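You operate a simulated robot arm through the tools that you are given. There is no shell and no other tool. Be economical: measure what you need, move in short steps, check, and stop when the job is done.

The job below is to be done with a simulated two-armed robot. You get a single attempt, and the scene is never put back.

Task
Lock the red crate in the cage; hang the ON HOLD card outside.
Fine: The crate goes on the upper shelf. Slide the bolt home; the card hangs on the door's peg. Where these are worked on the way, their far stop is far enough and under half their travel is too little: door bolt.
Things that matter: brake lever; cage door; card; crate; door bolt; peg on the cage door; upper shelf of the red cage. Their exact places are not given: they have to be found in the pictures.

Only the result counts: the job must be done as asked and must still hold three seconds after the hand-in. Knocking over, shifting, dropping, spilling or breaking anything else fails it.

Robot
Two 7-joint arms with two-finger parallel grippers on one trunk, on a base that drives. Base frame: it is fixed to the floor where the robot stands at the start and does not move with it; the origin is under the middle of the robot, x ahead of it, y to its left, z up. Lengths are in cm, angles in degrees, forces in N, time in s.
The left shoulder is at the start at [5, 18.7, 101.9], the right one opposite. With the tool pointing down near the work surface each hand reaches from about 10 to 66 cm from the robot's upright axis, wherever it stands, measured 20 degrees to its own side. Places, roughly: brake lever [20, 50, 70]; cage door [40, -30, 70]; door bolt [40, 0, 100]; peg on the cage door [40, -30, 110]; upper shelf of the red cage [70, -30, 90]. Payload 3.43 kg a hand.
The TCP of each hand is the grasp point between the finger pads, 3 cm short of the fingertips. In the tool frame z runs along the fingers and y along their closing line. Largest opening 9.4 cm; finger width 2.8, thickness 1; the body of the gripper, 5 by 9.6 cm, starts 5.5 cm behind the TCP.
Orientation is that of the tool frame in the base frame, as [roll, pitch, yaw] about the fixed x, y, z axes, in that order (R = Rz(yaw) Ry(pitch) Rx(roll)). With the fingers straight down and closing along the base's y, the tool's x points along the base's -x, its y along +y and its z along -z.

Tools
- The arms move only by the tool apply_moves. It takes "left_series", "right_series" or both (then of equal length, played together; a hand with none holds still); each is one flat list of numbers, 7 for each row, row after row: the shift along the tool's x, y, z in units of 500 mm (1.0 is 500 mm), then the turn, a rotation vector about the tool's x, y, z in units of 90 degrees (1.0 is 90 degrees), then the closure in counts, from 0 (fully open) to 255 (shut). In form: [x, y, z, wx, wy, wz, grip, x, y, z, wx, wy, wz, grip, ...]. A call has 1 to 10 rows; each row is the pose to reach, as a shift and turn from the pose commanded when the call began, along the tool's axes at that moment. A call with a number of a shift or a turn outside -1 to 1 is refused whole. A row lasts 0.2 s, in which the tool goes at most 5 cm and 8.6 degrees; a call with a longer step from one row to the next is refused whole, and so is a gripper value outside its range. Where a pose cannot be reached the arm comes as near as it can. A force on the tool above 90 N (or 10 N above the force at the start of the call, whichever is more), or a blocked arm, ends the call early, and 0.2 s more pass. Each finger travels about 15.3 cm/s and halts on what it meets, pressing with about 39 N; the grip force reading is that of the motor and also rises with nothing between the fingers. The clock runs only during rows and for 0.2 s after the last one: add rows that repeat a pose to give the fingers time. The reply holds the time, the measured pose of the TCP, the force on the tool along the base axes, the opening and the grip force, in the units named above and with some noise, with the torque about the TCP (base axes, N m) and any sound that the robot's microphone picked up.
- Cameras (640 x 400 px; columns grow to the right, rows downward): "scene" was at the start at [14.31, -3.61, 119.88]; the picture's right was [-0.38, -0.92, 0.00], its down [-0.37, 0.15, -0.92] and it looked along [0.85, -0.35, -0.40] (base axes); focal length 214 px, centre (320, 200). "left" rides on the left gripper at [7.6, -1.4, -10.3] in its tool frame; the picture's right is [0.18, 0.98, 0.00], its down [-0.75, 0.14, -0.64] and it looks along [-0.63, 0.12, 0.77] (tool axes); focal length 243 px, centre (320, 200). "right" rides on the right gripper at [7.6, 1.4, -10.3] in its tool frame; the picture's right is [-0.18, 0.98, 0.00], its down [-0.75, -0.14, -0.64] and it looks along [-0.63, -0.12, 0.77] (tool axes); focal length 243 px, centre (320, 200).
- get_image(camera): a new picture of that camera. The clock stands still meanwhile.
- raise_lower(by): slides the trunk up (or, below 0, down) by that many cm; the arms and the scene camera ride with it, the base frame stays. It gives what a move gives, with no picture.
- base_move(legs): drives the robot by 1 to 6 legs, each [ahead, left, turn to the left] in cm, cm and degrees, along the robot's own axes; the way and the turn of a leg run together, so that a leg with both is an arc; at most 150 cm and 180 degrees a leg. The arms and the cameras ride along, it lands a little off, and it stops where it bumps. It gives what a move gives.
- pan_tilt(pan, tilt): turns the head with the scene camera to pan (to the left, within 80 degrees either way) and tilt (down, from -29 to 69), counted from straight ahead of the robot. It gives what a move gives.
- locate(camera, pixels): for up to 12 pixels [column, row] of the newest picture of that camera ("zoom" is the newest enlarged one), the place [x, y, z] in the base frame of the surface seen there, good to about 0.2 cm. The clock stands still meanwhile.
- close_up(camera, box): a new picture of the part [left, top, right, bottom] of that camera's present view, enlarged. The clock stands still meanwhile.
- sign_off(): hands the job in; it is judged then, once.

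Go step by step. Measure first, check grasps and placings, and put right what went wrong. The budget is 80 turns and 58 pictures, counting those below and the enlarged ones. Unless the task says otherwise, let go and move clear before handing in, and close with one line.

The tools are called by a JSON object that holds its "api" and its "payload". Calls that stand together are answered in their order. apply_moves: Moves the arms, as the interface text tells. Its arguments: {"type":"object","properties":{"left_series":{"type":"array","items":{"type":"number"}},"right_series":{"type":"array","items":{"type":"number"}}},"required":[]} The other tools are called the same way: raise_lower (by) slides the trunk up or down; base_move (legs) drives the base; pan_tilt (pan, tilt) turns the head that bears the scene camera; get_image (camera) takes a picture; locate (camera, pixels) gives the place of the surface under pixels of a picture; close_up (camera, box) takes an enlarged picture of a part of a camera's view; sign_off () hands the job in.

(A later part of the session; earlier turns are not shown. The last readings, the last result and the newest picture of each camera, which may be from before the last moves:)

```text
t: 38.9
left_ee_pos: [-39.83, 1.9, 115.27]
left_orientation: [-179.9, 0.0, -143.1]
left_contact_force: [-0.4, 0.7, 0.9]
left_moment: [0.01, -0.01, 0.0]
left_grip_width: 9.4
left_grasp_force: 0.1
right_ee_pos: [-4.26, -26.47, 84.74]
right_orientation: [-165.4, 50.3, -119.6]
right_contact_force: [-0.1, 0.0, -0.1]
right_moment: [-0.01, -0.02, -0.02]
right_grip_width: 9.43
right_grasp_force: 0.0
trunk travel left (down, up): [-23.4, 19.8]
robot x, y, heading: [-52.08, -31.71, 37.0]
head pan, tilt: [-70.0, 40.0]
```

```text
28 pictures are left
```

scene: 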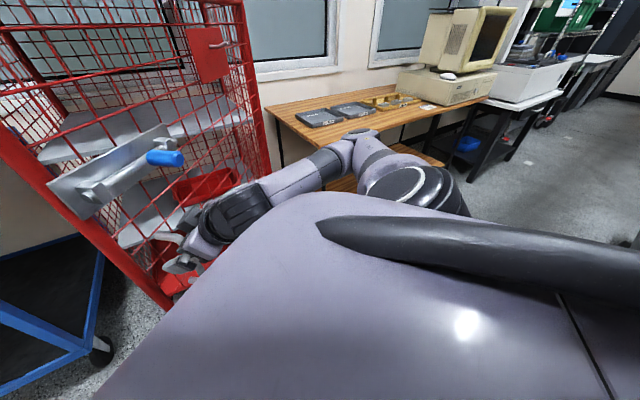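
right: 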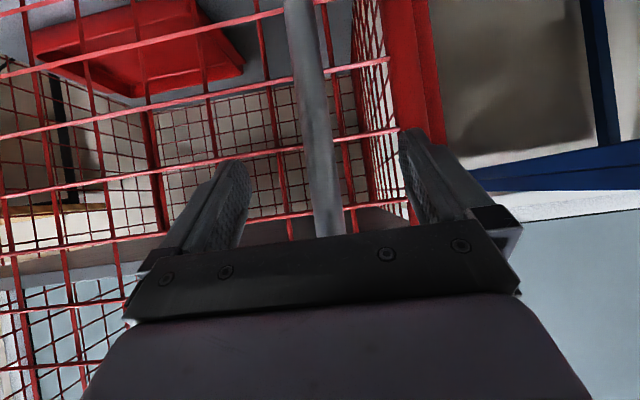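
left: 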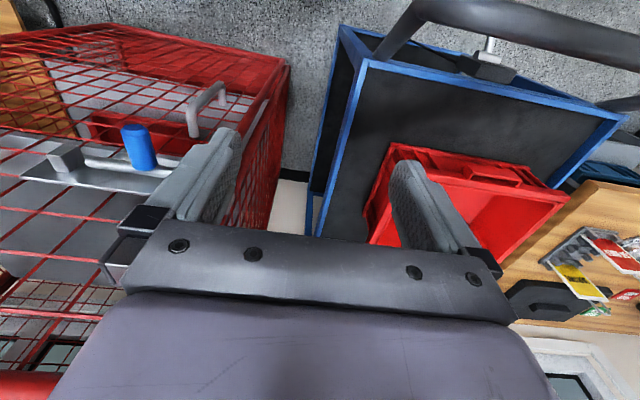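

The right elbow at pixels (350,150) is near the right table. Check distances.

{"api": "locate", "payload": {"camera": "scene", "pixels": [[345, 150], [365, 140], [385, 165], [430, 185], [290, 115], [430, 150], [360, 170], [330, 160], [400, 140], [180, 235], [185, 262], [165, 160]]}}

{"api": "close_up", "payload": {"camera": "scene", "box": [240, 70, 520, 230]}}

```text
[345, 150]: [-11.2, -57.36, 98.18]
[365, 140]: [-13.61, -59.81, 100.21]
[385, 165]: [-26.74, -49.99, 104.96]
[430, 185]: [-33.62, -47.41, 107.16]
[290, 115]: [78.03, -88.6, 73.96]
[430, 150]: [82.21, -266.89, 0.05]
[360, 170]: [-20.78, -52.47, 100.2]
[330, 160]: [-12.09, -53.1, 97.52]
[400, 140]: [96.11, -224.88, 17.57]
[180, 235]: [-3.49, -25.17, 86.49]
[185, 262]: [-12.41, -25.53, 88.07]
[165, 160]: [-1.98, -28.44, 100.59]
```

```text
2.29 times, centred on (380, 150) of scene
```

zoom: 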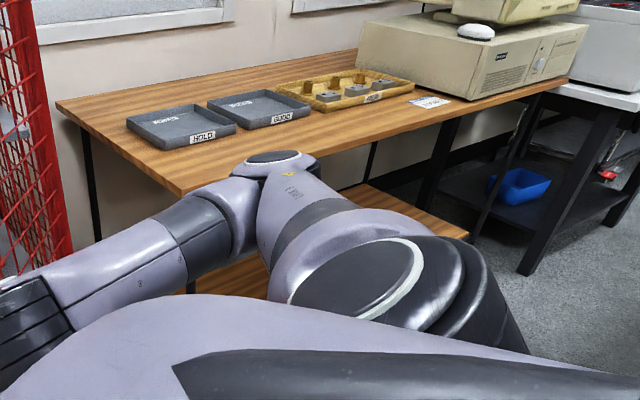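

The hand still straddles the handle (couldn't back off in this posture). Retry withdrawing while tilting the hand more downward.

{"api": "apply_moves", "payload": {"right_series": [0.0125, 0.003, -0.041, 0, 0.09, 0, 0, 0.025, 0.006, -0.082, 0, 0.18, 0, 0, 0.037, 0.009, -0.122, 0, 0.27, 0, 0, 0.05, 0.011, -0.163, 0, 0.33, 0, 0]}}

{"api": "get_image", "payload": {"camera": "right"}}

```text
t: 39.9
left_ee_pos: [-39.86, 1.82, 115.42]
left_orientation: [-179.9, 0.1, -143.1]
left_contact_force: [-0.4, -0.7, -0.2]
left_moment: [0.02, 0.0, 0.03]
left_grip_width: 9.39
left_grasp_force: 0.0
right_ee_pos: [-9.68, -31.05, 87.99]
right_orientation: [-170.1, 21.0, -127.6]
right_contact_force: [-0.3, 0.5, 0.3]
right_moment: [-0.01, 0.0, 0.0]
right_grip_width: 9.38
right_grasp_force: 0.0
right hand out of reach, approached as far as the arm can: row 1, 2, 3, 4
trunk travel left (down, up): [-23.4, 19.8]
robot x, y, heading: [-51.87, -31.47, 37.1]
head pan, tilt: [-70.0, 40.0]
```

```text
26 pictures are left
```

right: 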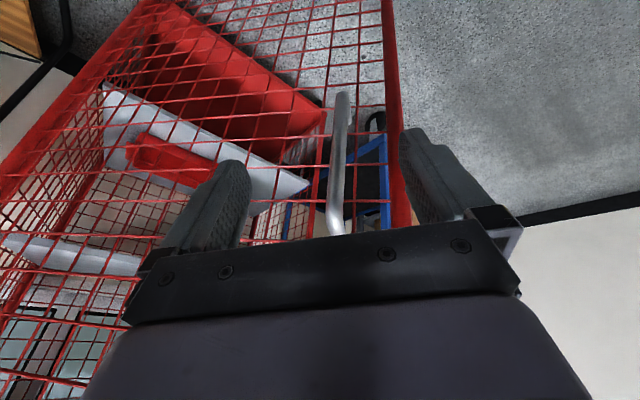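

Hand is free. New plan: raise the trunk fully so the right hand can reach over the door's top (z≈122) and pull it open further from the inside.

{"api": "raise_lower", "payload": {"by": 19.5}}

{"api": "apply_moves", "payload": {"right_series": [-0.03, -0.013, -0.08, -0.037, 0.078, -0.007, 120, -0.06, -0.027, -0.16, -0.074, 0.156, -0.014, 255, -0.09, -0.041, -0.24, -0.11, 0.233, -0.02, 255, -0.125, -0.055, -0.32, -0.11, 0.233, -0.02, 255, -0.16, -0.07, -0.41, -0.11, 0.233, -0.02, 255, -0.193, -0.087, -0.497, -0.11, 0.233, -0.02, 255]}}

{"api": "pan_tilt", "payload": {"pan": -30, "tilt": 25}}

{"api": "get_image", "payload": {"camera": "scene"}}

```text
t: 42.1
left_ee_pos: [-39.92, 1.81, 134.77]
left_orientation: [-179.9, 0.0, -143.2]
left_contact_force: [0.4, -0.8, -0.6]
left_moment: [0.02, 0.01, 0.01]
left_grip_width: 9.42
left_grasp_force: 0.1
right_ee_pos: [-9.7, -31.05, 107.52]
right_orientation: [-170.1, 21.2, -127.4]
right_contact_force: [0.8, 0.6, -0.2]
right_moment: [-0.02, -0.02, -0.02]
right_grip_width: 9.4
right_grasp_force: 0.1
trunk travel left (down, up): [-42.9, 0.3]
robot x, y, heading: [-51.91, -31.53, 37.4]
head pan, tilt: [-70.0, 40.0]
```

```text
t: 43.5
left_ee_pos: [-40.0, 1.97, 134.75]
left_orientation: [-179.9, 0.2, -143.3]
left_contact_force: [-0.9, -0.2, 0.4]
left_moment: [0.01, -0.05, -0.04]
left_grip_width: 9.41
left_grasp_force: 0.0
right_ee_pos: [-10.06, -31.0, 134.49]
right_orientation: [179.9, 0.1, -127.4]
right_contact_force: [0.0, 0.5, 0.2]
right_moment: [0.0, -0.03, 0.01]
right_grip_width: 0.03
right_grasp_force: 33.4
trunk travel left (down, up): [-42.9, 0.3]
robot x, y, heading: [-51.88, -31.61, 37.0]
head pan, tilt: [-70.0, 40.0]
```

```text
t: 44.5
left_ee_pos: [-39.97, 1.88, 134.82]
left_orientation: [-179.9, 0.1, -143.2]
left_contact_force: [0.2, 0.2, 0.1]
left_moment: [0.06, 0.01, -0.02]
left_grip_width: 9.4
left_grasp_force: 0.0
right_ee_pos: [-9.91, -30.92, 134.45]
right_orientation: [179.9, 0.1, -127.4]
right_contact_force: [1.1, -0.5, 0.3]
right_moment: [-0.03, 0.0, -0.02]
right_grip_width: 0.0
right_grasp_force: 32.9
trunk travel left (down, up): [-42.9, 0.3]
robot x, y, heading: [-51.97, -31.62, 37.0]
head pan, tilt: [-30.0, 25.0]
```

```text
25 pictures are left
```

scene: 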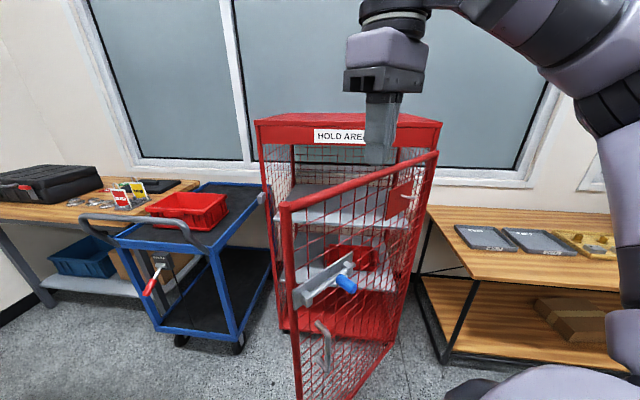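

The hand is well above the door. Measure the door's top bar.

{"api": "locate", "payload": {"camera": "scene", "pixels": [[290, 206], [330, 190], [370, 175], [425, 156], [345, 282], [330, 335]]}}

```text
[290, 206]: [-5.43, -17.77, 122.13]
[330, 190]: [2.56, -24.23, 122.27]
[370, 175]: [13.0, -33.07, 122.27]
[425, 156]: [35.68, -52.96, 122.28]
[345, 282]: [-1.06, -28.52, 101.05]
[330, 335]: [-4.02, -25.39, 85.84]
```

Move over the bar to [8,-18] and lower to z≈118 inside the door.

{"api": "apply_moves", "payload": {"right_series": [-0.085, -0.026, 0, 0, 0, 0, 255, -0.17, -0.052, 0, 0, 0, 0, 255, -0.255, -0.077, 0, 0, 0, 0, 255, -0.34, -0.103, 0, 0, 0, 0, 255, -0.425, -0.128, 0, 0, 0, 0, 255, -0.425, -0.128, 0.09, 0, 0, 0, 255, -0.425, -0.128, 0.18, 0, 0, 0, 255, -0.425, -0.128, 0.26, 0, 0, 0, 255, -0.425, -0.128, 0.33, 0, 0, 0, 255]}}

```text
t: 46.5
left_ee_pos: [-39.84, 1.87, 134.75]
left_orientation: [-179.9, 0.1, -143.2]
left_contact_force: [-0.6, 0.0, -0.3]
left_moment: [0.01, -0.01, 0.02]
left_grip_width: 9.39
left_grasp_force: 0.1
right_ee_pos: [8.17, -18.0, 117.87]
right_orientation: [179.9, 0.1, -127.4]
right_contact_force: [0.0, 0.2, 0.8]
right_moment: [0.0, 0.01, 0.0]
right_grip_width: 0.02
right_grasp_force: 32.9
right hand out of reach, approached as far as the arm can: row 4, 5, 6
trunk travel left (down, up): [-42.9, 0.3]
robot x, y, heading: [-52.06, -31.57, 37.4]
head pan, tilt: [-30.0, 25.0]
```

Now sweep the door open along the arc to about 93°.

{"api": "apply_moves", "payload": {"right_series": [0.096, -0.016, 0, 0, 0, 0, 255, 0.188, -0.008, 0, 0, 0, 0, 255, 0.281, -0.011, 0, 0, 0, 0, 255, 0.373, -0.019, 0, 0, 0, 0, 255, 0.463, -0.037, 0, 0, 0, 0, 255, 0.552, -0.062, 0, 0, 0, 0, 255, 0.639, -0.096, 0, 0, 0, 0, 255, 0.721, -0.136, 0, 0, 0, 0, 255, 0.802, -0.182, 0, 0, 0, 0, 255, 0.876, -0.237, 0, 0, 0, 0, 255]}}

{"api": "get_image", "payload": {"camera": "scene"}}

```text
t: 48.3
left_ee_pos: [-40.2, 1.95, 134.92]
left_orientation: [-179.7, 0.2, -143.2]
left_contact_force: [0.8, -0.2, 1.4]
left_moment: [0.02, 0.0, 0.03]
left_grip_width: 9.42
left_grasp_force: 0.0
right_ee_pos: [-7.25, -45.65, 117.09]
right_orientation: [179.9, -2.8, -126.8]
right_contact_force: [-4.8, 1.7, 28.3]
right_moment: [-0.93, -1.33, 0.03]
right_grip_width: 0.01
right_grasp_force: 32.5
right hand out of reach, approached as far as the arm can: row 7, 8
trunk travel left (down, up): [-42.9, 0.3]
robot x, y, heading: [-51.71, -31.31, 37.0]
head pan, tilt: [-30.0, 25.0]
stopped in row 8 (right hand): the force on the tool passed its limit at 101 N (the readings are from after the stop); the commanded pose is now the measured one
```

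```text
24 pictures are left
```

scene: 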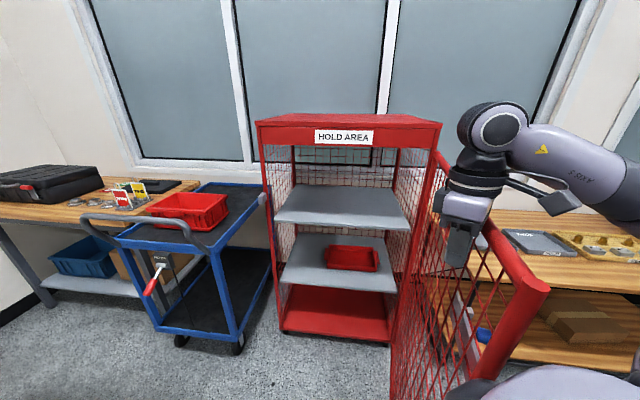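

Door ~80° open; the palm is pressing the bar. Lift 1.5 cm, then turn the base right so the hand sweeps the door further.

{"api": "apply_moves", "payload": {"right_series": [0, 0, -0.03, 0, 0, 0, 255]}}

{"api": "base_move", "payload": {"legs": [[0, 0, -12], [0, 0, -14]]}}

{"api": "get_image", "payload": {"camera": "scene"}}

```text
t: 48.7
left_ee_pos: [-39.79, 1.79, 134.71]
left_orientation: [-179.9, 0.2, -143.2]
left_contact_force: [0.5, 1.3, -0.4]
left_moment: [0.02, -0.01, -0.03]
left_grip_width: 9.4
left_grasp_force: 0.0
right_ee_pos: [-6.91, -45.91, 117.99]
right_orientation: [179.1, -3.4, -126.8]
right_contact_force: [-0.4, 0.0, 0.1]
right_moment: [0.0, -0.01, 0.02]
right_grip_width: 0.0
right_grasp_force: 32.8
trunk travel left (down, up): [-42.9, 0.3]
robot x, y, heading: [-51.95, -31.43, 36.8]
head pan, tilt: [-30.0, 25.0]
```

```text
t: 50.7
left_ee_pos: [-26.37, -6.94, 134.81]
left_orientation: [-179.9, 0.1, -169.4]
left_contact_force: [-0.1, 0.2, 0.2]
left_moment: [-0.03, 0.0, 0.02]
left_grip_width: 9.37
left_grasp_force: 0.0
right_ee_pos: [-17.95, -64.33, 118.1]
right_orientation: [179.2, -3.4, -153.2]
right_contact_force: [0.4, 0.3, 0.9]
right_moment: [0.03, -0.02, -0.01]
right_grip_width: 0.0
right_grasp_force: 33.2
trunk travel left (down, up): [-42.9, 0.3]
robot x, y, heading: [-52.0, -31.57, 10.5]
head pan, tilt: [-30.0, 25.0]
```

```text
23 pictures are left
```

scene: 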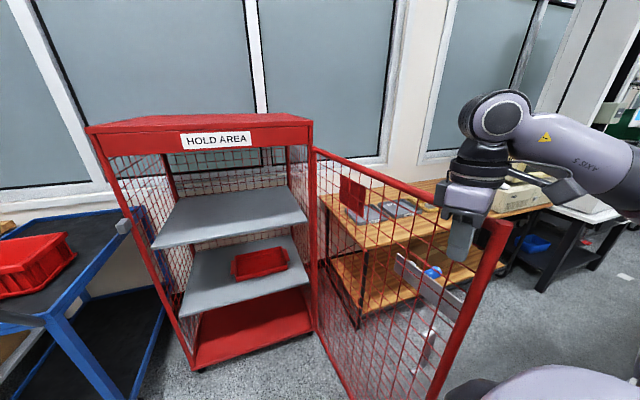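

Door ~95° open. I want it ~120° for elbow room; check where the right table's front edge is.

{"api": "locate", "payload": {"camera": "scene", "pixels": [[366, 252], [515, 208], [545, 203], [330, 225], [15, 268], [75, 238], [20, 245], [200, 240], [165, 247], [300, 218], [250, 195], [490, 225]]}}

{"api": "base_move", "payload": {"legs": [[15, 0, 0], [0, -15, 0]]}}

```text
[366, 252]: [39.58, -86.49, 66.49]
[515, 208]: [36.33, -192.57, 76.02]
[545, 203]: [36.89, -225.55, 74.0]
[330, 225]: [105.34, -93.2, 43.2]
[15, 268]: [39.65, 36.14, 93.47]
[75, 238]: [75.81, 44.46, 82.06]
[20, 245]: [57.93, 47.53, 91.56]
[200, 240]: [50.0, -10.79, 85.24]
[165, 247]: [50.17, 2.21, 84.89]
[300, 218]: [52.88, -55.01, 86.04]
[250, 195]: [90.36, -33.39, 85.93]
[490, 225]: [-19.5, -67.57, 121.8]
```

```text
t: 52.1
left_ee_pos: [-13.55, -4.77, 134.93]
left_orientation: [-179.9, 0.4, -170.0]
left_contact_force: [0.7, -0.8, 0.4]
left_moment: [-0.02, -0.02, 0.0]
left_grip_width: 9.38
left_grasp_force: 0.0
right_ee_pos: [-5.59, -62.19, 118.12]
right_orientation: [179.2, -3.0, -153.7]
right_contact_force: [0.5, -0.5, 0.0]
right_moment: [0.02, -0.03, 0.0]
right_grip_width: 0.03
right_grasp_force: 33.2
trunk travel left (down, up): [-42.9, 0.3]
robot x, y, heading: [-38.91, -29.24, 10.0]
head pan, tilt: [-30.0, 25.0]
stopped in leg 1: the robot was blocked; the commanded pose is now the measured one
```

Base was blocked after ~13 cm. Look to see why.

{"api": "pan_tilt", "payload": {"pan": -55, "tilt": 50}}

{"api": "get_image", "payload": {"camera": "scene"}}

```text
t: 53.0
left_ee_pos: [-13.66, -4.69, 134.88]
left_orientation: [-179.9, 0.4, -170.0]
left_contact_force: [1.3, -0.3, -0.9]
left_moment: [0.0, 0.03, -0.01]
left_grip_width: 9.37
left_grasp_force: 0.0
right_ee_pos: [-5.67, -62.18, 118.25]
right_orientation: [179.1, -3.0, -153.6]
right_contact_force: [0.1, 0.5, -0.1]
right_moment: [-0.02, 0.0, 0.0]
right_grip_width: 0.02
right_grasp_force: 32.9
trunk travel left (down, up): [-42.9, 0.3]
robot x, y, heading: [-38.66, -28.96, 10.3]
head pan, tilt: [-55.0, 50.0]
```

```text
22 pictures are left
```

scene: 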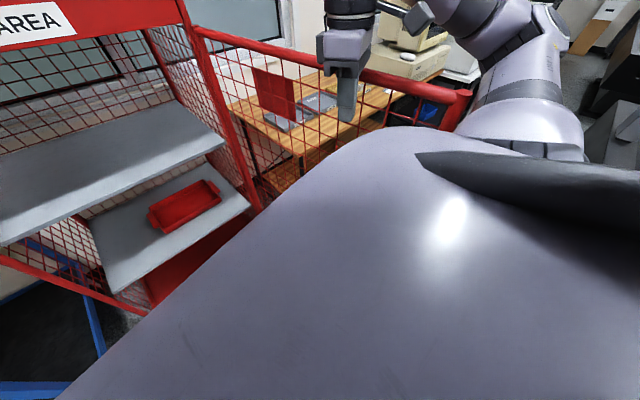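

The right upper arm is touching the door's tip. Back 3 cm, then strafe right to push the door further.

{"api": "base_move", "payload": {"legs": [[-3, 0, 0], [0, -12, 0], [0, -10, 0]]}}

{"api": "get_image", "payload": {"camera": "scene"}}

```text
t: 55.0
left_ee_pos: [-14.47, -14.02, 134.68]
left_orientation: [-179.5, 0.0, -169.5]
left_contact_force: [0.4, -0.5, 0.0]
left_moment: [-0.02, -0.01, 0.0]
left_grip_width: 9.42
left_grasp_force: 0.1
right_ee_pos: [-6.7, -70.5, 118.05]
right_orientation: [177.8, -3.0, -151.9]
right_contact_force: [-5.7, 33.3, 11.0]
right_moment: [-1.72, -0.29, -0.23]
right_grip_width: 0.0
right_grasp_force: 32.7
trunk travel left (down, up): [-42.9, 0.3]
robot x, y, heading: [-40.09, -39.6, 10.6]
head pan, tilt: [-55.0, 50.0]
stopped in leg 2: the force on the tool passed its limit at 103 N (the readings are from after the stop); the commanded pose is now the measured one
```

```text
21 pictures are left
```

scene: 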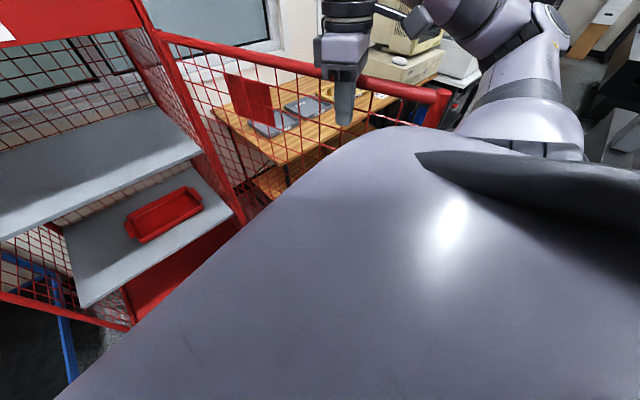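

The door is at its stop (~103°). Lift the right hand off it and drive left toward the cart.

{"api": "apply_moves", "payload": {"right_series": [-0.02, 0, 0, 0, 0, 0, 255, -0.02, 0, -0.1, 0, 0, 0, 255, -0.02, 0, -0.2, 0, 0, 0, 255, -0.02, 0, -0.29, 0, 0, 0, 255, -0.02, 0, -0.36, 0, 0, 0, 120]}}

{"api": "base_move", "payload": {"legs": [[-8, 40, 0], [8, 47, -10.6]]}}

{"api": "pan_tilt", "payload": {"pan": 0, "tilt": 30}}

{"api": "get_image", "payload": {"camera": "scene"}}

```text
t: 56.1
left_ee_pos: [-14.2, -14.73, 134.72]
left_orientation: [-179.8, 0.0, -169.7]
left_contact_force: [0.1, 0.2, 0.2]
left_moment: [0.0, 0.02, 0.02]
left_grip_width: 9.39
left_grasp_force: 0.0
right_ee_pos: [-1.66, -68.65, 133.64]
right_orientation: [177.6, -3.2, -152.3]
right_contact_force: [-0.5, 1.1, 0.1]
right_moment: [-0.01, 0.0, 0.0]
right_grip_width: 4.97
right_grasp_force: 0.0
right hand out of reach, approached as far as the arm can: row 3, 4, 5
trunk travel left (down, up): [-42.9, 0.3]
robot x, y, heading: [-39.7, -39.1, 10.3]
head pan, tilt: [-55.0, 50.0]
```

```text
t: 64.5
left_ee_pos: [-20.85, 65.02, 134.78]
left_orientation: [-179.9, 0.0, 178.8]
left_contact_force: [-0.9, 0.1, 0.5]
left_moment: [0.0, 0.0, -0.03]
left_grip_width: 9.4
left_grasp_force: 0.2
right_ee_pos: [-19.26, 9.61, 133.5]
right_orientation: [177.5, -3.2, -163.9]
right_contact_force: [0.1, -0.2, -0.1]
right_moment: [0.02, 0.03, 0.0]
right_grip_width: 4.97
right_grasp_force: 0.1
trunk travel left (down, up): [-42.9, 0.3]
robot x, y, heading: [-50.83, 45.93, -1.0]
head pan, tilt: [-55.0, 50.0]
```

```text
t: 65.7
left_ee_pos: [-20.7, 64.97, 134.79]
left_orientation: [-179.9, 0.1, 178.8]
left_contact_force: [-0.4, 0.3, 0.3]
left_moment: [-0.01, -0.02, -0.01]
left_grip_width: 9.43
left_grasp_force: 0.2
right_ee_pos: [-19.31, 9.64, 133.44]
right_orientation: [177.6, -3.3, -163.8]
right_contact_force: [-0.3, 0.6, -0.2]
right_moment: [-0.02, 0.01, 0.01]
right_grip_width: 4.97
right_grasp_force: 0.0
trunk travel left (down, up): [-42.9, 0.3]
robot x, y, heading: [-50.99, 46.26, -1.3]
head pan, tilt: [0.0, 30.0]
```

```text
20 pictures are left
```

scene: 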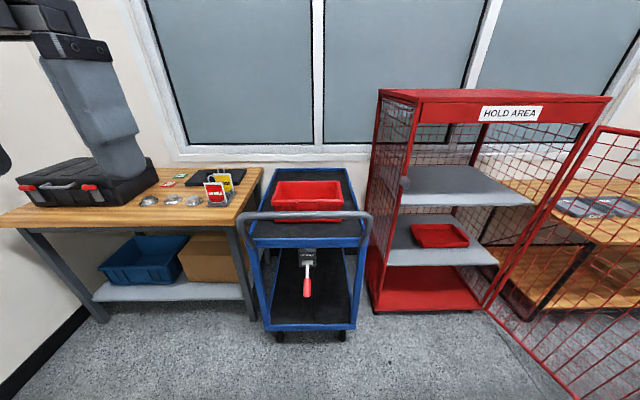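

Clear view. Zoom on the crate and brake and measure crate edges.

{"api": "close_up", "payload": {"camera": "scene", "box": [190, 160, 390, 290]}}

{"api": "locate", "payload": {"camera": "zoom", "pixels": [[272, 85], [478, 82], [265, 160], [490, 155], [375, 82], [375, 120], [370, 165], [280, 120], [478, 120], [375, 180], [200, 180], [375, 190]]}}

```text
3.08 times, centred on (290, 225) of scene
```

zoom: 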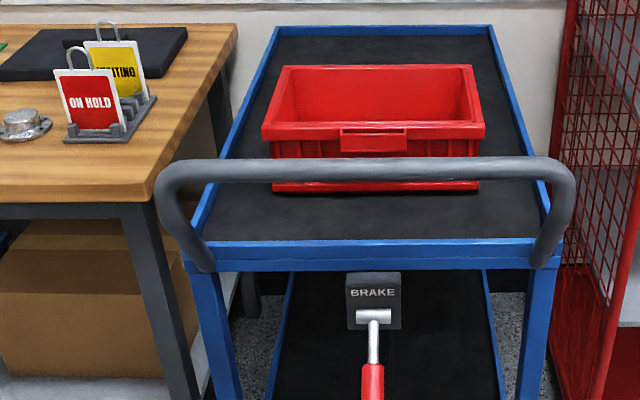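

```text
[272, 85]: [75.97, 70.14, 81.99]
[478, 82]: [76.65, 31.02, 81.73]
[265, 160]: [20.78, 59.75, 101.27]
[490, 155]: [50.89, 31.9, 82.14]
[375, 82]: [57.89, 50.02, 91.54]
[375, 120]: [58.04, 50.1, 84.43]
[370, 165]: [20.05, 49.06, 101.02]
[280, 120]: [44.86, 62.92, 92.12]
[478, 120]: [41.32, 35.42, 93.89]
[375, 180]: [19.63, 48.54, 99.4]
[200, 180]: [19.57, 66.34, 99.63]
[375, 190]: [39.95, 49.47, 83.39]
```

{"api": "locate", "payload": {"camera": "zoom", "pixels": [[266, 131], [483, 130], [284, 67], [470, 67], [272, 110], [478, 105], [278, 115], [472, 115], [375, 127], [280, 122], [466, 90], [289, 90]]}}

```text
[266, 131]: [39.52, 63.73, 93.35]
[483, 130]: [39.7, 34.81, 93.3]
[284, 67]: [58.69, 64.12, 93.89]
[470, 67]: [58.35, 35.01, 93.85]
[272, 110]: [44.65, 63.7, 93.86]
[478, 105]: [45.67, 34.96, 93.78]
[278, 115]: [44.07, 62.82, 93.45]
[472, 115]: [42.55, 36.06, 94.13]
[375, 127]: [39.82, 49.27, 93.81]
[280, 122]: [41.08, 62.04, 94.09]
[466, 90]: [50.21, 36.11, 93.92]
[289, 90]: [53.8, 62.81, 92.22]
```

Crate rim: x 39.5–59.5, y 34.7–64.2, top z 94. I'll take it with both hands on the end rims (y 35.4 and 63.5). Lower the trunk and form both hands at a 35° forward pitch.

{"api": "raise_lower", "payload": {"by": -13.5}}

{"api": "apply_moves", "payload": {"left_series": [-0.07325, -0.01025, 0.03325, 0, -0.04875, 0, 0, -0.1465, -0.0205, 0.0665, 0, -0.0975, 0, 0, -0.21975, -0.03075, 0.09975, 0, -0.14625, 0, 0, -0.293, -0.041, 0.133, 0, -0.195, 0, 0, -0.36625, -0.05125, 0.16625, 0, -0.24375, 0, 0, -0.4395, -0.0615, 0.1995, 0, -0.2925, 0, 0, -0.51275, -0.07175, 0.23275, 0, -0.34125, 0, 0, -0.586, -0.082, 0.266, 0, -0.39, 0, 0], "right_series": [-0.084, 0.03375, 0.02625, 0.0099, -0.05325, 0.0226, 0, -0.168, 0.0675, 0.0525, 0.0198, -0.1065, 0.0452, 0, -0.252, 0.10125, 0.07875, 0.0296, -0.15975, 0.0679, 0, -0.336, 0.135, 0.105, 0.0395, -0.213, 0.0905, 0, -0.42, 0.16875, 0.13125, 0.0494, -0.26625, 0.1131, 0, -0.504, 0.2025, 0.1575, 0.0593, -0.3195, 0.1358, 0, -0.588, 0.23625, 0.18375, 0.0691, -0.37275, 0.1584, 0, -0.672, 0.27, 0.21, 0.079, -0.426, 0.181, 0]}}

```text
t: 67.3
left_ee_pos: [-20.89, 65.0, 121.38]
left_orientation: [-179.9, 0.1, 178.8]
left_contact_force: [-0.1, 0.3, 0.1]
left_moment: [0.03, -0.01, -0.03]
left_grip_width: 9.41
left_grasp_force: 0.1
right_ee_pos: [-19.31, 9.57, 120.06]
right_orientation: [177.6, -3.1, -163.7]
right_contact_force: [0.8, 0.2, -0.3]
right_moment: [-0.01, -0.01, 0.01]
right_grip_width: 4.96
right_grasp_force: 0.1
trunk travel left (down, up): [-29.4, 13.8]
robot x, y, heading: [-50.78, 46.16, -0.9]
head pan, tilt: [0.0, 30.0]
```

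```text
t: 69.1
left_ee_pos: [8.54, 60.48, 107.88]
left_orientation: [-179.8, 35.0, 179.1]
left_contact_force: [0.8, 0.0, -0.4]
left_moment: [-0.06, 0.01, -0.02]
left_grip_width: 9.4
left_grasp_force: 0.2
right_ee_pos: [8.67, 32.09, 108.15]
right_orientation: [179.9, 35.0, 178.6]
right_contact_force: [0.2, 0.5, 0.7]
right_moment: [0.04, 0.03, 0.03]
right_grip_width: 9.4
right_grasp_force: 0.0
trunk travel left (down, up): [-29.4, 13.8]
robot x, y, heading: [-50.55, 46.36, -0.9]
head pan, tilt: [0.0, 30.0]
```

Both hands posed as intended. Drive over the cart handle to the crate.

{"api": "base_move", "payload": {"legs": [[25, 2.7, 1], [15.8, 0, 0]]}}

{"api": "get_image", "payload": {"camera": "scene"}}

```text
t: 72.0
left_ee_pos: [48.51, 63.74, 107.94]
left_orientation: [-179.7, 35.1, 179.9]
left_contact_force: [0.3, 0.2, 0.0]
left_moment: [0.01, 0.0, 0.04]
left_grip_width: 9.4
left_grasp_force: 0.0
right_ee_pos: [49.05, 35.48, 108.22]
right_orientation: [179.9, 35.1, 179.7]
right_contact_force: [-0.3, -0.4, 0.5]
right_moment: [0.0, 0.0, -0.02]
right_grip_width: 9.4
right_grasp_force: 0.1
trunk travel left (down, up): [-29.4, 13.8]
robot x, y, heading: [-10.71, 48.34, -0.1]
head pan, tilt: [0.0, 30.0]
```

```text
18 pictures are left
```

scene: 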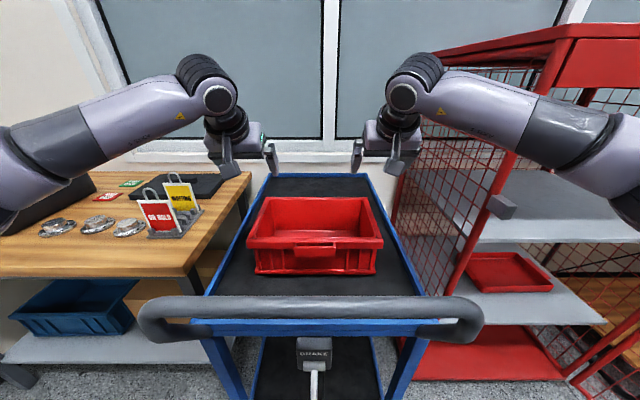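

Aligned over the end rims. Descend 15.4 cm.

{"api": "apply_moves", "payload": {"left_series": [0.044, -0.002, 0.063, 0, 0, 0, 0, 0.088, -0.004, 0.126, 0, 0, 0, 0, 0.132, -0.005, 0.189, 0, 0, 0, 0, 0.176, -0.005, 0.251, 0, 0, 0, 0], "right_series": [0.044, 0, 0.063, 0, 0, 0, 0, 0.088, 0, 0.127, 0, 0, 0, 0, 0.133, 0, 0.19, 0, 0, 0, 0, 0.179, 0, 0.255, 0, 0, 0, 0]}}

{"api": "get_image", "payload": {"camera": "scene"}}

```text
t: 73.0
left_ee_pos: [48.56, 63.38, 92.57]
left_orientation: [-179.7, 35.1, 179.8]
left_contact_force: [1.0, 0.0, -0.5]
left_moment: [0.0, 0.02, 0.02]
left_grip_width: 9.41
left_grasp_force: 0.1
right_ee_pos: [48.87, 35.54, 92.57]
right_orientation: [179.9, 35.0, 179.6]
right_contact_force: [0.5, -0.5, 0.4]
right_moment: [0.01, 0.01, 0.02]
right_grip_width: 9.4
right_grasp_force: 0.1
trunk travel left (down, up): [-29.4, 13.8]
robot x, y, heading: [-10.53, 48.85, -0.2]
head pan, tilt: [0.0, 30.0]
```

```text
17 pictures are left
```

scene: 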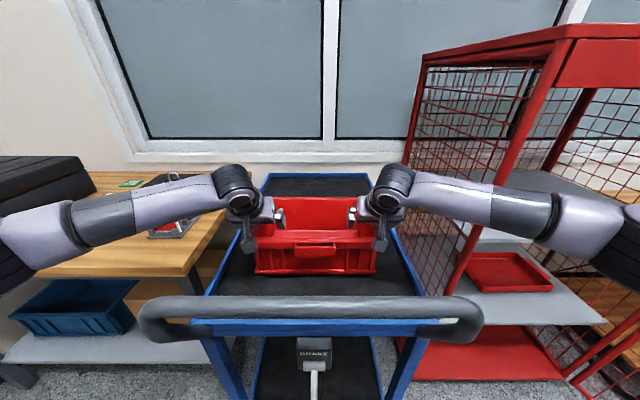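

Both straddle the rims, no contact. Close both grippers together.

{"api": "apply_moves", "payload": {"left_series": [0, 0, 0, 0, 0, 0, 150, 0, 0, 0, 0, 0, 0, 255, 0, 0, 0, 0, 0, 0, 255, 0, 0, 0, 0, 0, 0, 255], "right_series": [0, 0, 0, 0, 0, 0, 150, 0, 0, 0, 0, 0, 0, 255, 0, 0, 0, 0, 0, 0, 255, 0, 0, 0, 0, 0, 0, 255]}}

```text
t: 74.0
left_ee_pos: [48.67, 63.67, 92.7]
left_orientation: [180.0, 35.1, 180.0]
left_contact_force: [0.6, 15.2, 0.1]
left_moment: [-0.05, 0.0, -0.27]
left_grip_width: 2.1
left_grasp_force: 38.8
right_ee_pos: [49.02, 35.36, 92.69]
right_orientation: [-179.9, 35.0, 179.6]
right_contact_force: [-0.1, -13.9, 0.0]
right_moment: [0.14, -0.16, 0.64]
right_grip_width: 2.15
right_grasp_force: 39.3
trunk travel left (down, up): [-29.4, 13.8]
robot x, y, heading: [-10.95, 48.87, 0.2]
head pan, tilt: [0.0, 30.0]
```

Both rims gripped (~39 N each). Lift 10 cm with arms, then raise the trunk 13.5 cm.

{"api": "apply_moves", "payload": {"left_series": [-0.02, 0, -0.0285, 0, 0, 0, 255, -0.05, 0, -0.071, 0, 0, 0, 255, -0.085, 0, -0.121, 0, 0, 0, 255, -0.115, 0, -0.164, 0, 0, 0, 255], "right_series": [-0.02, 0, -0.0285, 0, 0, 0, 255, -0.05, 0, -0.071, 0, 0, 0, 255, -0.085, 0, -0.121, 0, 0, 0, 255, -0.115, 0, -0.164, 0, 0, 0, 255]}}

{"api": "raise_lower", "payload": {"by": 13.5}}

{"api": "get_image", "payload": {"camera": "scene"}}

```text
t: 75.0
left_ee_pos: [48.7, 63.63, 102.66]
left_orientation: [-179.9, 35.1, -179.9]
left_contact_force: [4.9, 19.0, -4.2]
left_moment: [0.16, -0.17, 0.51]
left_grip_width: 2.12
left_grasp_force: 39.3
right_ee_pos: [49.02, 35.45, 102.68]
right_orientation: [179.8, 35.0, 179.6]
right_contact_force: [-5.2, -19.2, -1.1]
right_moment: [0.31, 0.23, 0.98]
right_grip_width: 2.14
right_grasp_force: 38.8
trunk travel left (down, up): [-29.4, 13.8]
robot x, y, heading: [-10.43, 48.57, -0.2]
head pan, tilt: [0.0, 30.0]
```

```text
t: 76.6
left_ee_pos: [48.67, 63.66, 116.17]
left_orientation: [-179.7, 34.9, -179.9]
left_contact_force: [4.5, 20.3, -4.2]
left_moment: [0.04, -0.02, 0.44]
left_grip_width: 2.13
left_grasp_force: 39.4
right_ee_pos: [49.16, 35.43, 115.97]
right_orientation: [180.0, 35.0, 179.7]
right_contact_force: [-4.7, -20.0, -1.8]
right_moment: [0.28, 0.07, 0.88]
right_grip_width: 2.13
right_grasp_force: 38.6
trunk travel left (down, up): [-42.9, 0.3]
robot x, y, heading: [-10.42, 48.5, -0.1]
head pan, tilt: [0.0, 30.0]
```

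```text
16 pictures are left
```

scene: 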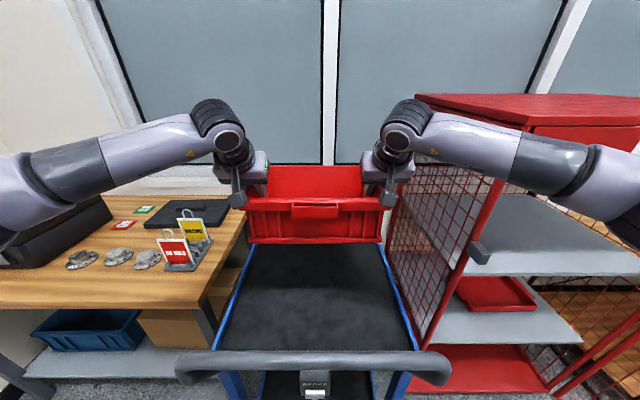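

Crate is up, level. Check elbow widths before driving into the cage.

{"api": "locate", "payload": {"camera": "scene", "pixels": [[480, 140], [560, 150], [600, 160], [615, 200], [635, 210], [405, 115], [150, 135], [60, 165], [400, 145], [405, 170], [300, 205], [320, 235]]}}

{"api": "base_move", "payload": {"legs": [[-45, 0, 0]]}}

```text
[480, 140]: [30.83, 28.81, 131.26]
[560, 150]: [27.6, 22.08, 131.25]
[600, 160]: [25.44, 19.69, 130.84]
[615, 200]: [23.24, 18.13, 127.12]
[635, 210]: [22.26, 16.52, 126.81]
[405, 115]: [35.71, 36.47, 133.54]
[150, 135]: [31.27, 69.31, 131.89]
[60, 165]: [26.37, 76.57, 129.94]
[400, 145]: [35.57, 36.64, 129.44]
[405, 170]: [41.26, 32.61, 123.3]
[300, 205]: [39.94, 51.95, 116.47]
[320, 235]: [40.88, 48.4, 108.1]
```

```text
t: 79.3
left_ee_pos: [3.84, 63.49, 116.08]
left_orientation: [-179.9, 35.0, 179.9]
left_contact_force: [4.2, 20.2, -4.0]
left_moment: [0.13, 0.02, 0.45]
left_grip_width: 2.14
left_grasp_force: 38.7
right_ee_pos: [4.08, 35.09, 116.03]
right_orientation: [179.9, 35.0, 179.5]
right_contact_force: [-4.1, -20.7, -1.8]
right_moment: [0.27, 0.01, 0.88]
right_grip_width: 2.12
right_grasp_force: 38.5
trunk travel left (down, up): [-42.9, 0.3]
robot x, y, heading: [-55.38, 48.73, -0.4]
head pan, tilt: [0.0, 30.0]
```

Wrist tops are 17.5 cm above TCP, so at TCP z≈99 they pass under the header (≈122). Strafe right to y≈-18 and lower the trunk.

{"api": "base_move", "payload": {"legs": [[0, -66.7, 0.3]]}}

{"api": "raise_lower", "payload": {"by": -17}}

{"api": "pan_tilt", "payload": {"pan": -10, "tilt": 25}}

{"api": "get_image", "payload": {"camera": "scene"}}

```text
t: 84.9
left_ee_pos: [3.49, 0.56, 116.04]
left_orientation: [-179.9, 34.8, 179.7]
left_contact_force: [1.9, -0.1, -3.3]
left_moment: [-0.02, 0.04, 0.01]
left_grip_width: 2.12
left_grasp_force: 38.9
right_ee_pos: [3.74, -27.83, 115.97]
right_orientation: [-179.8, 34.7, 179.5]
right_contact_force: [-0.4, 0.3, -3.1]
right_moment: [0.1, -0.01, 0.34]
right_grip_width: 2.12
right_grasp_force: 39.4
trunk travel left (down, up): [-42.9, 0.3]
robot x, y, heading: [-56.19, -14.24, -0.8]
head pan, tilt: [0.0, 30.0]
stopped in leg 1: the robot was blocked; the commanded pose is now the measured one
```

```text
t: 86.8
left_ee_pos: [3.42, 0.53, 99.08]
left_orientation: [179.9, 34.9, 179.7]
left_contact_force: [2.3, -1.1, -4.0]
left_moment: [0.13, 0.03, 0.28]
left_grip_width: 2.15
left_grasp_force: 38.6
right_ee_pos: [3.64, -27.85, 98.99]
right_orientation: [-179.9, 34.8, 179.4]
right_contact_force: [-4.1, -0.6, -2.7]
right_moment: [0.13, 0.02, 0.68]
right_grip_width: 2.11
right_grasp_force: 38.5
trunk travel left (down, up): [-25.9, 17.3]
robot x, y, heading: [-55.78, -14.11, -0.6]
head pan, tilt: [0.0, 30.0]
```

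```text
t: 87.5
left_ee_pos: [3.55, 0.53, 98.98]
left_orientation: [179.9, 34.9, 179.7]
left_contact_force: [2.4, 1.1, -3.6]
left_moment: [0.14, 0.04, 0.23]
left_grip_width: 2.11
left_grasp_force: 39.5
right_ee_pos: [3.7, -27.77, 98.91]
right_orientation: [-180.0, 34.7, 179.5]
right_contact_force: [-4.1, -1.0, -1.9]
right_moment: [0.13, 0.02, 0.65]
right_grip_width: 2.12
right_grasp_force: 39.2
trunk travel left (down, up): [-25.9, 17.3]
robot x, y, heading: [-55.55, -14.02, -0.6]
head pan, tilt: [-10.0, 25.0]
```

```text
15 pictures are left
```

scene: 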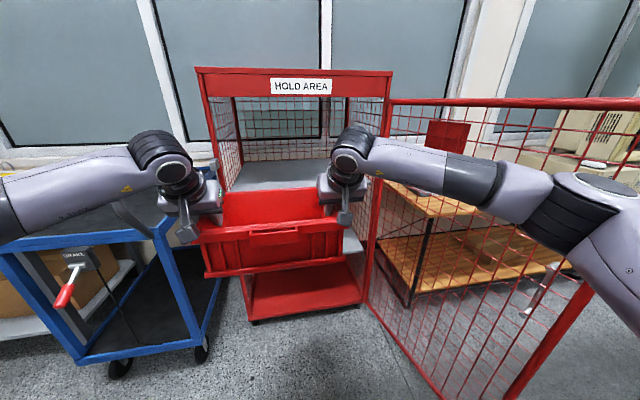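

Blocked at y=-14, likely the right elbow at the door tip. Measure elbow vs door.

{"api": "locate", "payload": {"camera": "scene", "pixels": [[600, 183], [560, 225], [580, 200], [525, 190], [600, 260], [610, 104], [540, 103], [575, 300], [450, 102], [395, 102], [345, 170], [635, 300]]}}

```text
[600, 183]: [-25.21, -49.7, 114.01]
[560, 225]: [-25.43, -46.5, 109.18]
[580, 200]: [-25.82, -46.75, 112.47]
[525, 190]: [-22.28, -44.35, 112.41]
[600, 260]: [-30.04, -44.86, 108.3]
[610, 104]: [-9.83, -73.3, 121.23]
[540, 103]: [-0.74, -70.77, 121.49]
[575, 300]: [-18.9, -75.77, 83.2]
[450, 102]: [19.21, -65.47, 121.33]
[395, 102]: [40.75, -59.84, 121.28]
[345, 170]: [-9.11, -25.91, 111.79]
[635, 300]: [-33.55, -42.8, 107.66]
```

Elbow is 20+ cm from the door, so something behind-right blocked the base. I'll shift the crate 3.5 cm right with both arms, then drive ahead in part.

{"api": "apply_moves", "payload": {"left_series": [0, -0.02, 0, 0, 0, 0, 255, 0, -0.045, 0, 0, 0, 0, 255, 0, -0.07, 0, 0, 0, 0, 255], "right_series": [0, -0.02, 0, 0, 0, 0, 255, 0, -0.045, 0, 0, 0, 0, 255, 0, -0.07, 0, 0, 0, 0, 255]}}

{"api": "base_move", "payload": {"legs": [[25, 0, 0.6]]}}

{"api": "get_image", "payload": {"camera": "scene"}}

```text
t: 88.3
left_ee_pos: [3.54, -3.01, 99.05]
left_orientation: [-180.0, 34.9, 179.7]
left_contact_force: [3.5, 0.3, -1.7]
left_moment: [-0.23, 0.43, 0.4]
left_grip_width: 2.12
left_grasp_force: 39.4
right_ee_pos: [3.71, -31.21, 99.02]
right_orientation: [-179.9, 34.8, 179.4]
right_contact_force: [-3.7, -0.4, -4.4]
right_moment: [-0.13, -0.39, 0.78]
right_grip_width: 2.14
right_grasp_force: 39.4
trunk travel left (down, up): [-25.9, 17.3]
robot x, y, heading: [-55.79, -13.76, -0.4]
head pan, tilt: [-10.0, 25.0]
```

```text
t: 90.2
left_ee_pos: [28.16, -2.33, 98.95]
left_orientation: [180.0, 35.0, -179.6]
left_contact_force: [5.5, 0.9, -2.4]
left_moment: [-0.08, -0.31, 0.43]
left_grip_width: 2.12
left_grasp_force: 39.0
right_ee_pos: [28.8, -30.81, 98.9]
right_orientation: [-179.9, 34.8, -180.0]
right_contact_force: [-3.8, -1.0, -3.7]
right_moment: [-0.04, 0.36, 0.82]
right_grip_width: 2.13
right_grasp_force: 39.1
trunk travel left (down, up): [-25.9, 17.3]
robot x, y, heading: [-31.04, -14.16, 0.3]
head pan, tilt: [-10.0, 25.0]
```

```text
14 pictures are left
```

scene: 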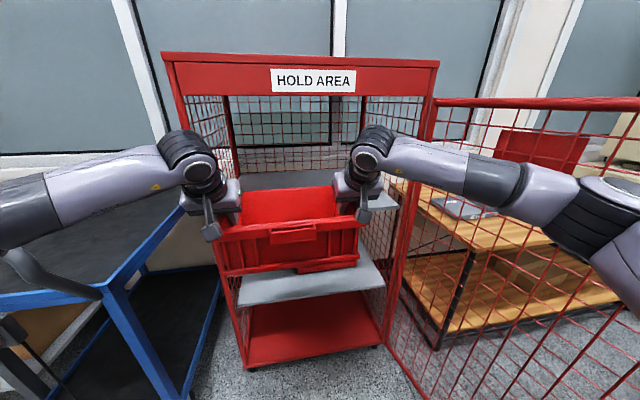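

Aligned with the opening; clearances are tight on both sides. Raise 2.5 cm and advance 20 cm with 1.5 cm right.

{"api": "raise_lower", "payload": {"by": 2.5}}

{"api": "base_move", "payload": {"legs": [[4, -1.5, 0], [16, 0, 0]]}}

{"api": "get_image", "payload": {"camera": "scene"}}

```text
t: 90.9
left_ee_pos: [28.29, -2.39, 101.44]
left_orientation: [180.0, 34.9, -179.7]
left_contact_force: [3.8, -0.3, -3.0]
left_moment: [0.0, 0.39, 0.23]
left_grip_width: 2.12
left_grasp_force: 39.4
right_ee_pos: [28.72, -30.79, 101.56]
right_orientation: [-179.9, 34.9, -179.9]
right_contact_force: [-3.0, 0.2, -2.4]
right_moment: [-0.04, -0.38, 0.73]
right_grip_width: 2.13
right_grasp_force: 38.5
trunk travel left (down, up): [-28.4, 14.8]
robot x, y, heading: [-30.86, -14.44, -0.1]
head pan, tilt: [-10.0, 25.0]
```

```text
t: 92.8
left_ee_pos: [48.05, -3.85, 101.54]
left_orientation: [180.0, 35.0, -179.7]
left_contact_force: [4.2, -0.4, -2.4]
left_moment: [-0.06, -0.12, 0.4]
left_grip_width: 2.15
left_grasp_force: 39.0
right_ee_pos: [48.62, -32.19, 101.42]
right_orientation: [-179.8, 34.8, -180.0]
right_contact_force: [-4.0, 1.1, -4.2]
right_moment: [-0.02, 0.15, 0.82]
right_grip_width: 2.1
right_grasp_force: 38.8
trunk travel left (down, up): [-28.4, 14.8]
robot x, y, heading: [-11.02, -15.54, 0.0]
head pan, tilt: [-10.0, 25.0]
```

```text
13 pictures are left
```

scene: 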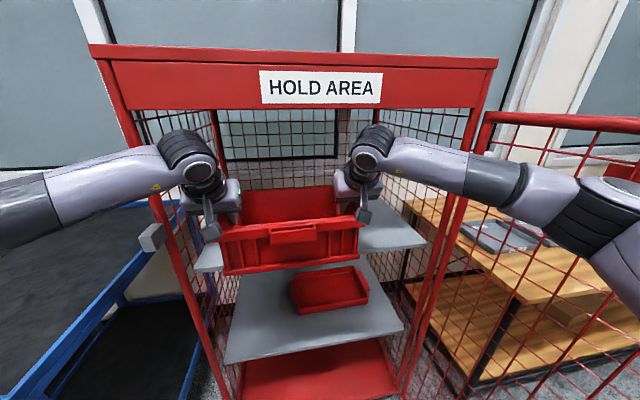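

Clear so far. Advance another 9 cm, then 4.5.

{"api": "base_move", "payload": {"legs": [[9, 0, 0], [4.5, 0, 0]]}}

{"api": "get_image", "payload": {"camera": "scene"}}

```text
t: 94.5
left_ee_pos: [60.12, -3.84, 101.47]
left_orientation: [179.5, 35.1, 180.0]
left_contact_force: [6.4, 2.4, -4.1]
left_moment: [-0.13, 1.02, 0.9]
left_grip_width: 2.16
left_grasp_force: 39.1
right_ee_pos: [61.14, -32.16, 101.5]
right_orientation: [-179.4, 34.5, -179.4]
right_contact_force: [-6.0, -3.1, -1.7]
right_moment: [0.4, -0.94, 0.92]
right_grip_width: 2.12
right_grasp_force: 39.1
trunk travel left (down, up): [-28.4, 14.8]
robot x, y, heading: [1.8, -16.01, 0.5]
head pan, tilt: [-10.0, 25.0]
stopped in leg 2: the robot was blocked; the commanded pose is now the measured one
```

```text
12 pictures are left
```

scene: 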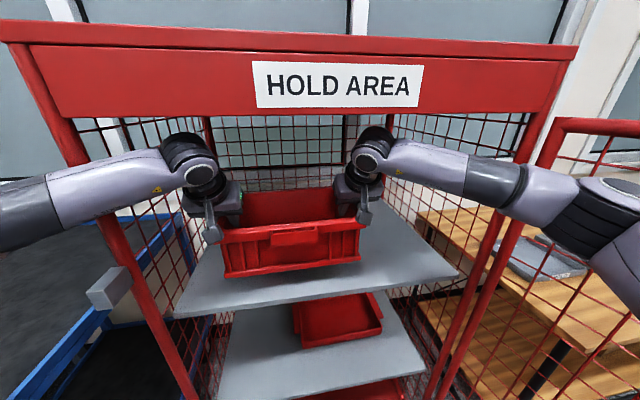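

Blocked at x=1.8, but the crate (x≈51–71) is fully over the shelf (front at x=50). Lower it ~5 cm onto the shelf.

{"api": "apply_moves", "payload": {"left_series": [0.017, 0, 0.0246, 0, 0, 0, 255, 0.0344, 0, 0.0491, 0, 0, 0, 255, 0.0459, 0, 0.0655, 0, 0, 0, 255, 0.0528, 0, 0.0753, 0, 0, 0, 255, 0.0563, 0, 0.0803, 0, 0, 0, 255], "right_series": [0.017, 0, 0.0246, 0, 0, 0, 255, 0.0344, 0, 0.0491, 0, 0, 0, 255, 0.0459, 0, 0.0655, 0, 0, 0, 255, 0.0528, 0, 0.0753, 0, 0, 0, 255, 0.0563, 0, 0.0803, 0, 0, 0, 255]}}

{"api": "close_up", "payload": {"camera": "scene", "box": [160, 120, 480, 330]}}

```text
t: 95.7
left_ee_pos: [60.12, -4.05, 96.8]
left_orientation: [179.4, 35.2, 179.8]
left_contact_force: [6.8, 8.3, -2.2]
left_moment: [-0.31, -0.84, 0.96]
left_grip_width: 2.15
left_grasp_force: 38.8
right_ee_pos: [60.98, -32.31, 96.7]
right_orientation: [-179.5, 34.5, -179.7]
right_contact_force: [-9.6, -7.1, 0.9]
right_moment: [0.14, 0.66, 1.18]
right_grip_width: 2.13
right_grasp_force: 39.2
trunk travel left (down, up): [-28.4, 14.8]
robot x, y, heading: [1.8, -15.73, 0.4]
head pan, tilt: [-10.0, 25.0]
```

```text
1.90 times, centred on (320, 225) of scene
```

zoom: 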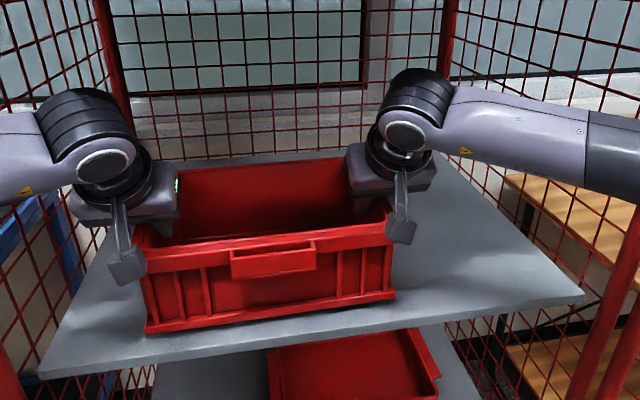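

Crate is practically on the shelf. Lower 0.5 cm more and open both hands.

{"api": "apply_moves", "payload": {"left_series": [0.0035, 0, 0.0049, 0, 0, 0, 255, 0.0057, 0, 0.0082, 0, 0, 0, 255, 0.0057, 0, 0.0082, 0, 0, 0, 180, 0.0057, 0, 0.0082, 0, 0, 0, 120, 0.0057, 0, 0.0082, 0, 0, 0, 120], "right_series": [0.0035, 0, 0.0049, 0, 0, 0, 255, 0.0057, 0, 0.0082, 0, 0, 0, 255, 0.0057, 0, 0.0082, 0, 0, 0, 180, 0.0057, 0, 0.0082, 0, 0, 0, 120, 0.0057, 0, 0.0082, 0, 0, 0, 120]}}

```text
t: 96.9
left_ee_pos: [60.1, -4.14, 95.82]
left_orientation: [179.4, 35.0, 179.6]
left_contact_force: [0.7, 0.1, -0.6]
left_moment: [0.01, 0.02, -0.01]
left_grip_width: 4.96
left_grasp_force: 0.2
right_ee_pos: [60.94, -32.39, 96.18]
right_orientation: [-179.6, 34.6, -179.7]
right_contact_force: [-0.1, -1.0, 0.6]
right_moment: [0.0, -0.02, 0.02]
right_grip_width: 4.98
right_grasp_force: 0.0
trunk travel left (down, up): [-28.4, 14.8]
robot x, y, heading: [1.92, -16.01, 0.5]
head pan, tilt: [-10.0, 25.0]
```

Released. Raise both hands 6 cm clear of the rim, then back the base out 45 cm.

{"api": "apply_moves", "payload": {"left_series": [-0.023, 0, -0.0328, 0, 0, 0, 120, -0.046, 0, -0.0655, 0, 0, 0, 120, -0.069, 0, -0.0983, 0, 0, 0, 120], "right_series": [-0.023, 0, -0.0328, 0, 0, 0, 120, -0.046, 0, -0.0655, 0, 0, 0, 120, -0.069, 0, -0.0983, 0, 0, 0, 120]}}

{"api": "base_move", "payload": {"legs": [[-20, 0, 0], [-26, 1, 0]]}}

{"api": "get_image", "payload": {"camera": "scene"}}

```text
t: 97.7
left_ee_pos: [60.22, -4.1, 102.17]
left_orientation: [179.6, 35.0, 179.7]
left_contact_force: [-0.8, -0.2, -0.7]
left_moment: [0.02, -0.01, 0.0]
left_grip_width: 5.0
left_grasp_force: 0.1
right_ee_pos: [61.24, -32.47, 102.18]
right_orientation: [-179.5, 34.6, -179.7]
right_contact_force: [0.7, -0.1, 1.3]
right_moment: [0.03, 0.04, 0.02]
right_grip_width: 4.98
right_grasp_force: 0.0
trunk travel left (down, up): [-28.4, 14.8]
robot x, y, heading: [1.93, -15.85, 0.3]
head pan, tilt: [-10.0, 25.0]
```

```text
t: 100.7
left_ee_pos: [14.93, -3.01, 101.79]
left_orientation: [179.6, 34.7, -179.8]
left_contact_force: [-0.7, 0.0, 0.0]
left_moment: [-0.03, 0.0, 0.0]
left_grip_width: 5.0
left_grasp_force: 0.1
right_ee_pos: [16.05, -31.38, 101.9]
right_orientation: [-179.4, 34.3, -179.4]
right_contact_force: [0.6, -0.7, 0.3]
right_moment: [-0.02, 0.0, 0.0]
right_grip_width: 5.0
right_grasp_force: 0.1
trunk travel left (down, up): [-28.4, 14.8]
robot x, y, heading: [-43.6, -14.6, 0.8]
head pan, tilt: [-10.0, 25.0]
```

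```text
10 pictures are left
```

scene: 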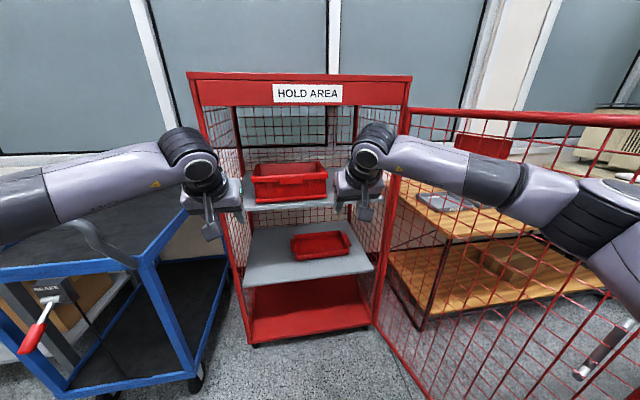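

The crate sits on the upper shelf. Next, close the door: I'll retract both hands, raise the trunk, face the door (heading -90°), and hook its top from outside with the left hand.

{"api": "apply_moves", "payload": {"left_series": [0.068, 0, -0.06, 0, 0.065, 0, 255, 0.136, 0, -0.12, 0, 0.13, 0, 255, 0.204, 0, -0.18, 0, 0.195, 0, 255, 0.272, 0, -0.24, 0, 0.26, 0, 255, 0.34, 0, -0.3, 0, 0.325, 0, 255, 0.408, 0, -0.359, 0, 0.39, 0, 255], "right_series": [0.068, 0, -0.06, 0, 0.065, 0, 255, 0.136, 0, -0.12, 0, 0.13, 0, 255, 0.204, 0, -0.18, 0, 0.195, 0, 255, 0.272, 0, -0.24, 0, 0.26, 0, 255, 0.34, 0, -0.3, 0, 0.325, 0, 255, 0.408, 0, -0.359, 0, 0.39, 0, 255]}}

{"api": "raise_lower", "payload": {"by": 14.5}}

{"api": "base_move", "payload": {"legs": [[23, 2, 0], [0, 0, -91], [10, 0, 0]]}}

```text
t: 102.1
left_ee_pos: [-12.02, -3.09, 104.87]
left_orientation: [179.7, -0.3, -179.7]
left_contact_force: [0.0, -0.4, 0.5]
left_moment: [0.01, 0.0, 0.0]
left_grip_width: 0.01
left_grasp_force: 32.8
right_ee_pos: [-10.99, -31.49, 105.18]
right_orientation: [-179.4, -0.9, -179.8]
right_contact_force: [-0.2, -0.3, 0.3]
right_moment: [0.01, 0.01, 0.03]
right_grip_width: 0.0
right_grasp_force: 32.6
trunk travel left (down, up): [-28.4, 14.8]
robot x, y, heading: [-44.24, -15.08, 0.5]
head pan, tilt: [-10.0, 25.0]
```

```text
t: 103.8
left_ee_pos: [-12.01, -3.3, 119.37]
left_orientation: [179.6, -0.5, -179.7]
left_contact_force: [0.1, 0.3, 0.1]
left_moment: [0.01, -0.02, 0.0]
left_grip_width: 0.0
left_grasp_force: 33.0
right_ee_pos: [-10.95, -31.6, 119.72]
right_orientation: [-179.5, -0.8, -179.8]
right_contact_force: [-0.3, -0.4, -0.9]
right_moment: [0.04, 0.04, 0.02]
right_grip_width: 0.01
right_grasp_force: 32.8
trunk travel left (down, up): [-42.9, 0.3]
robot x, y, heading: [-43.79, -15.1, 0.6]
head pan, tilt: [-10.0, 25.0]
```

```text
t: 110.2
left_ee_pos: [-8.82, -54.68, 119.32]
left_orientation: [179.7, -0.4, 89.8]
left_contact_force: [0.7, -0.4, -0.2]
left_moment: [0.01, 0.02, 0.0]
left_grip_width: 0.0
left_grasp_force: 33.3
right_ee_pos: [-37.28, -55.5, 119.58]
right_orientation: [-179.5, -0.9, 89.8]
right_contact_force: [0.4, -0.1, -0.3]
right_moment: [0.02, 0.0, -0.03]
right_grip_width: 0.0
right_grasp_force: 33.4
trunk travel left (down, up): [-42.9, 0.3]
robot x, y, heading: [-20.49, -22.5, -89.8]
head pan, tilt: [-10.0, 25.0]
```

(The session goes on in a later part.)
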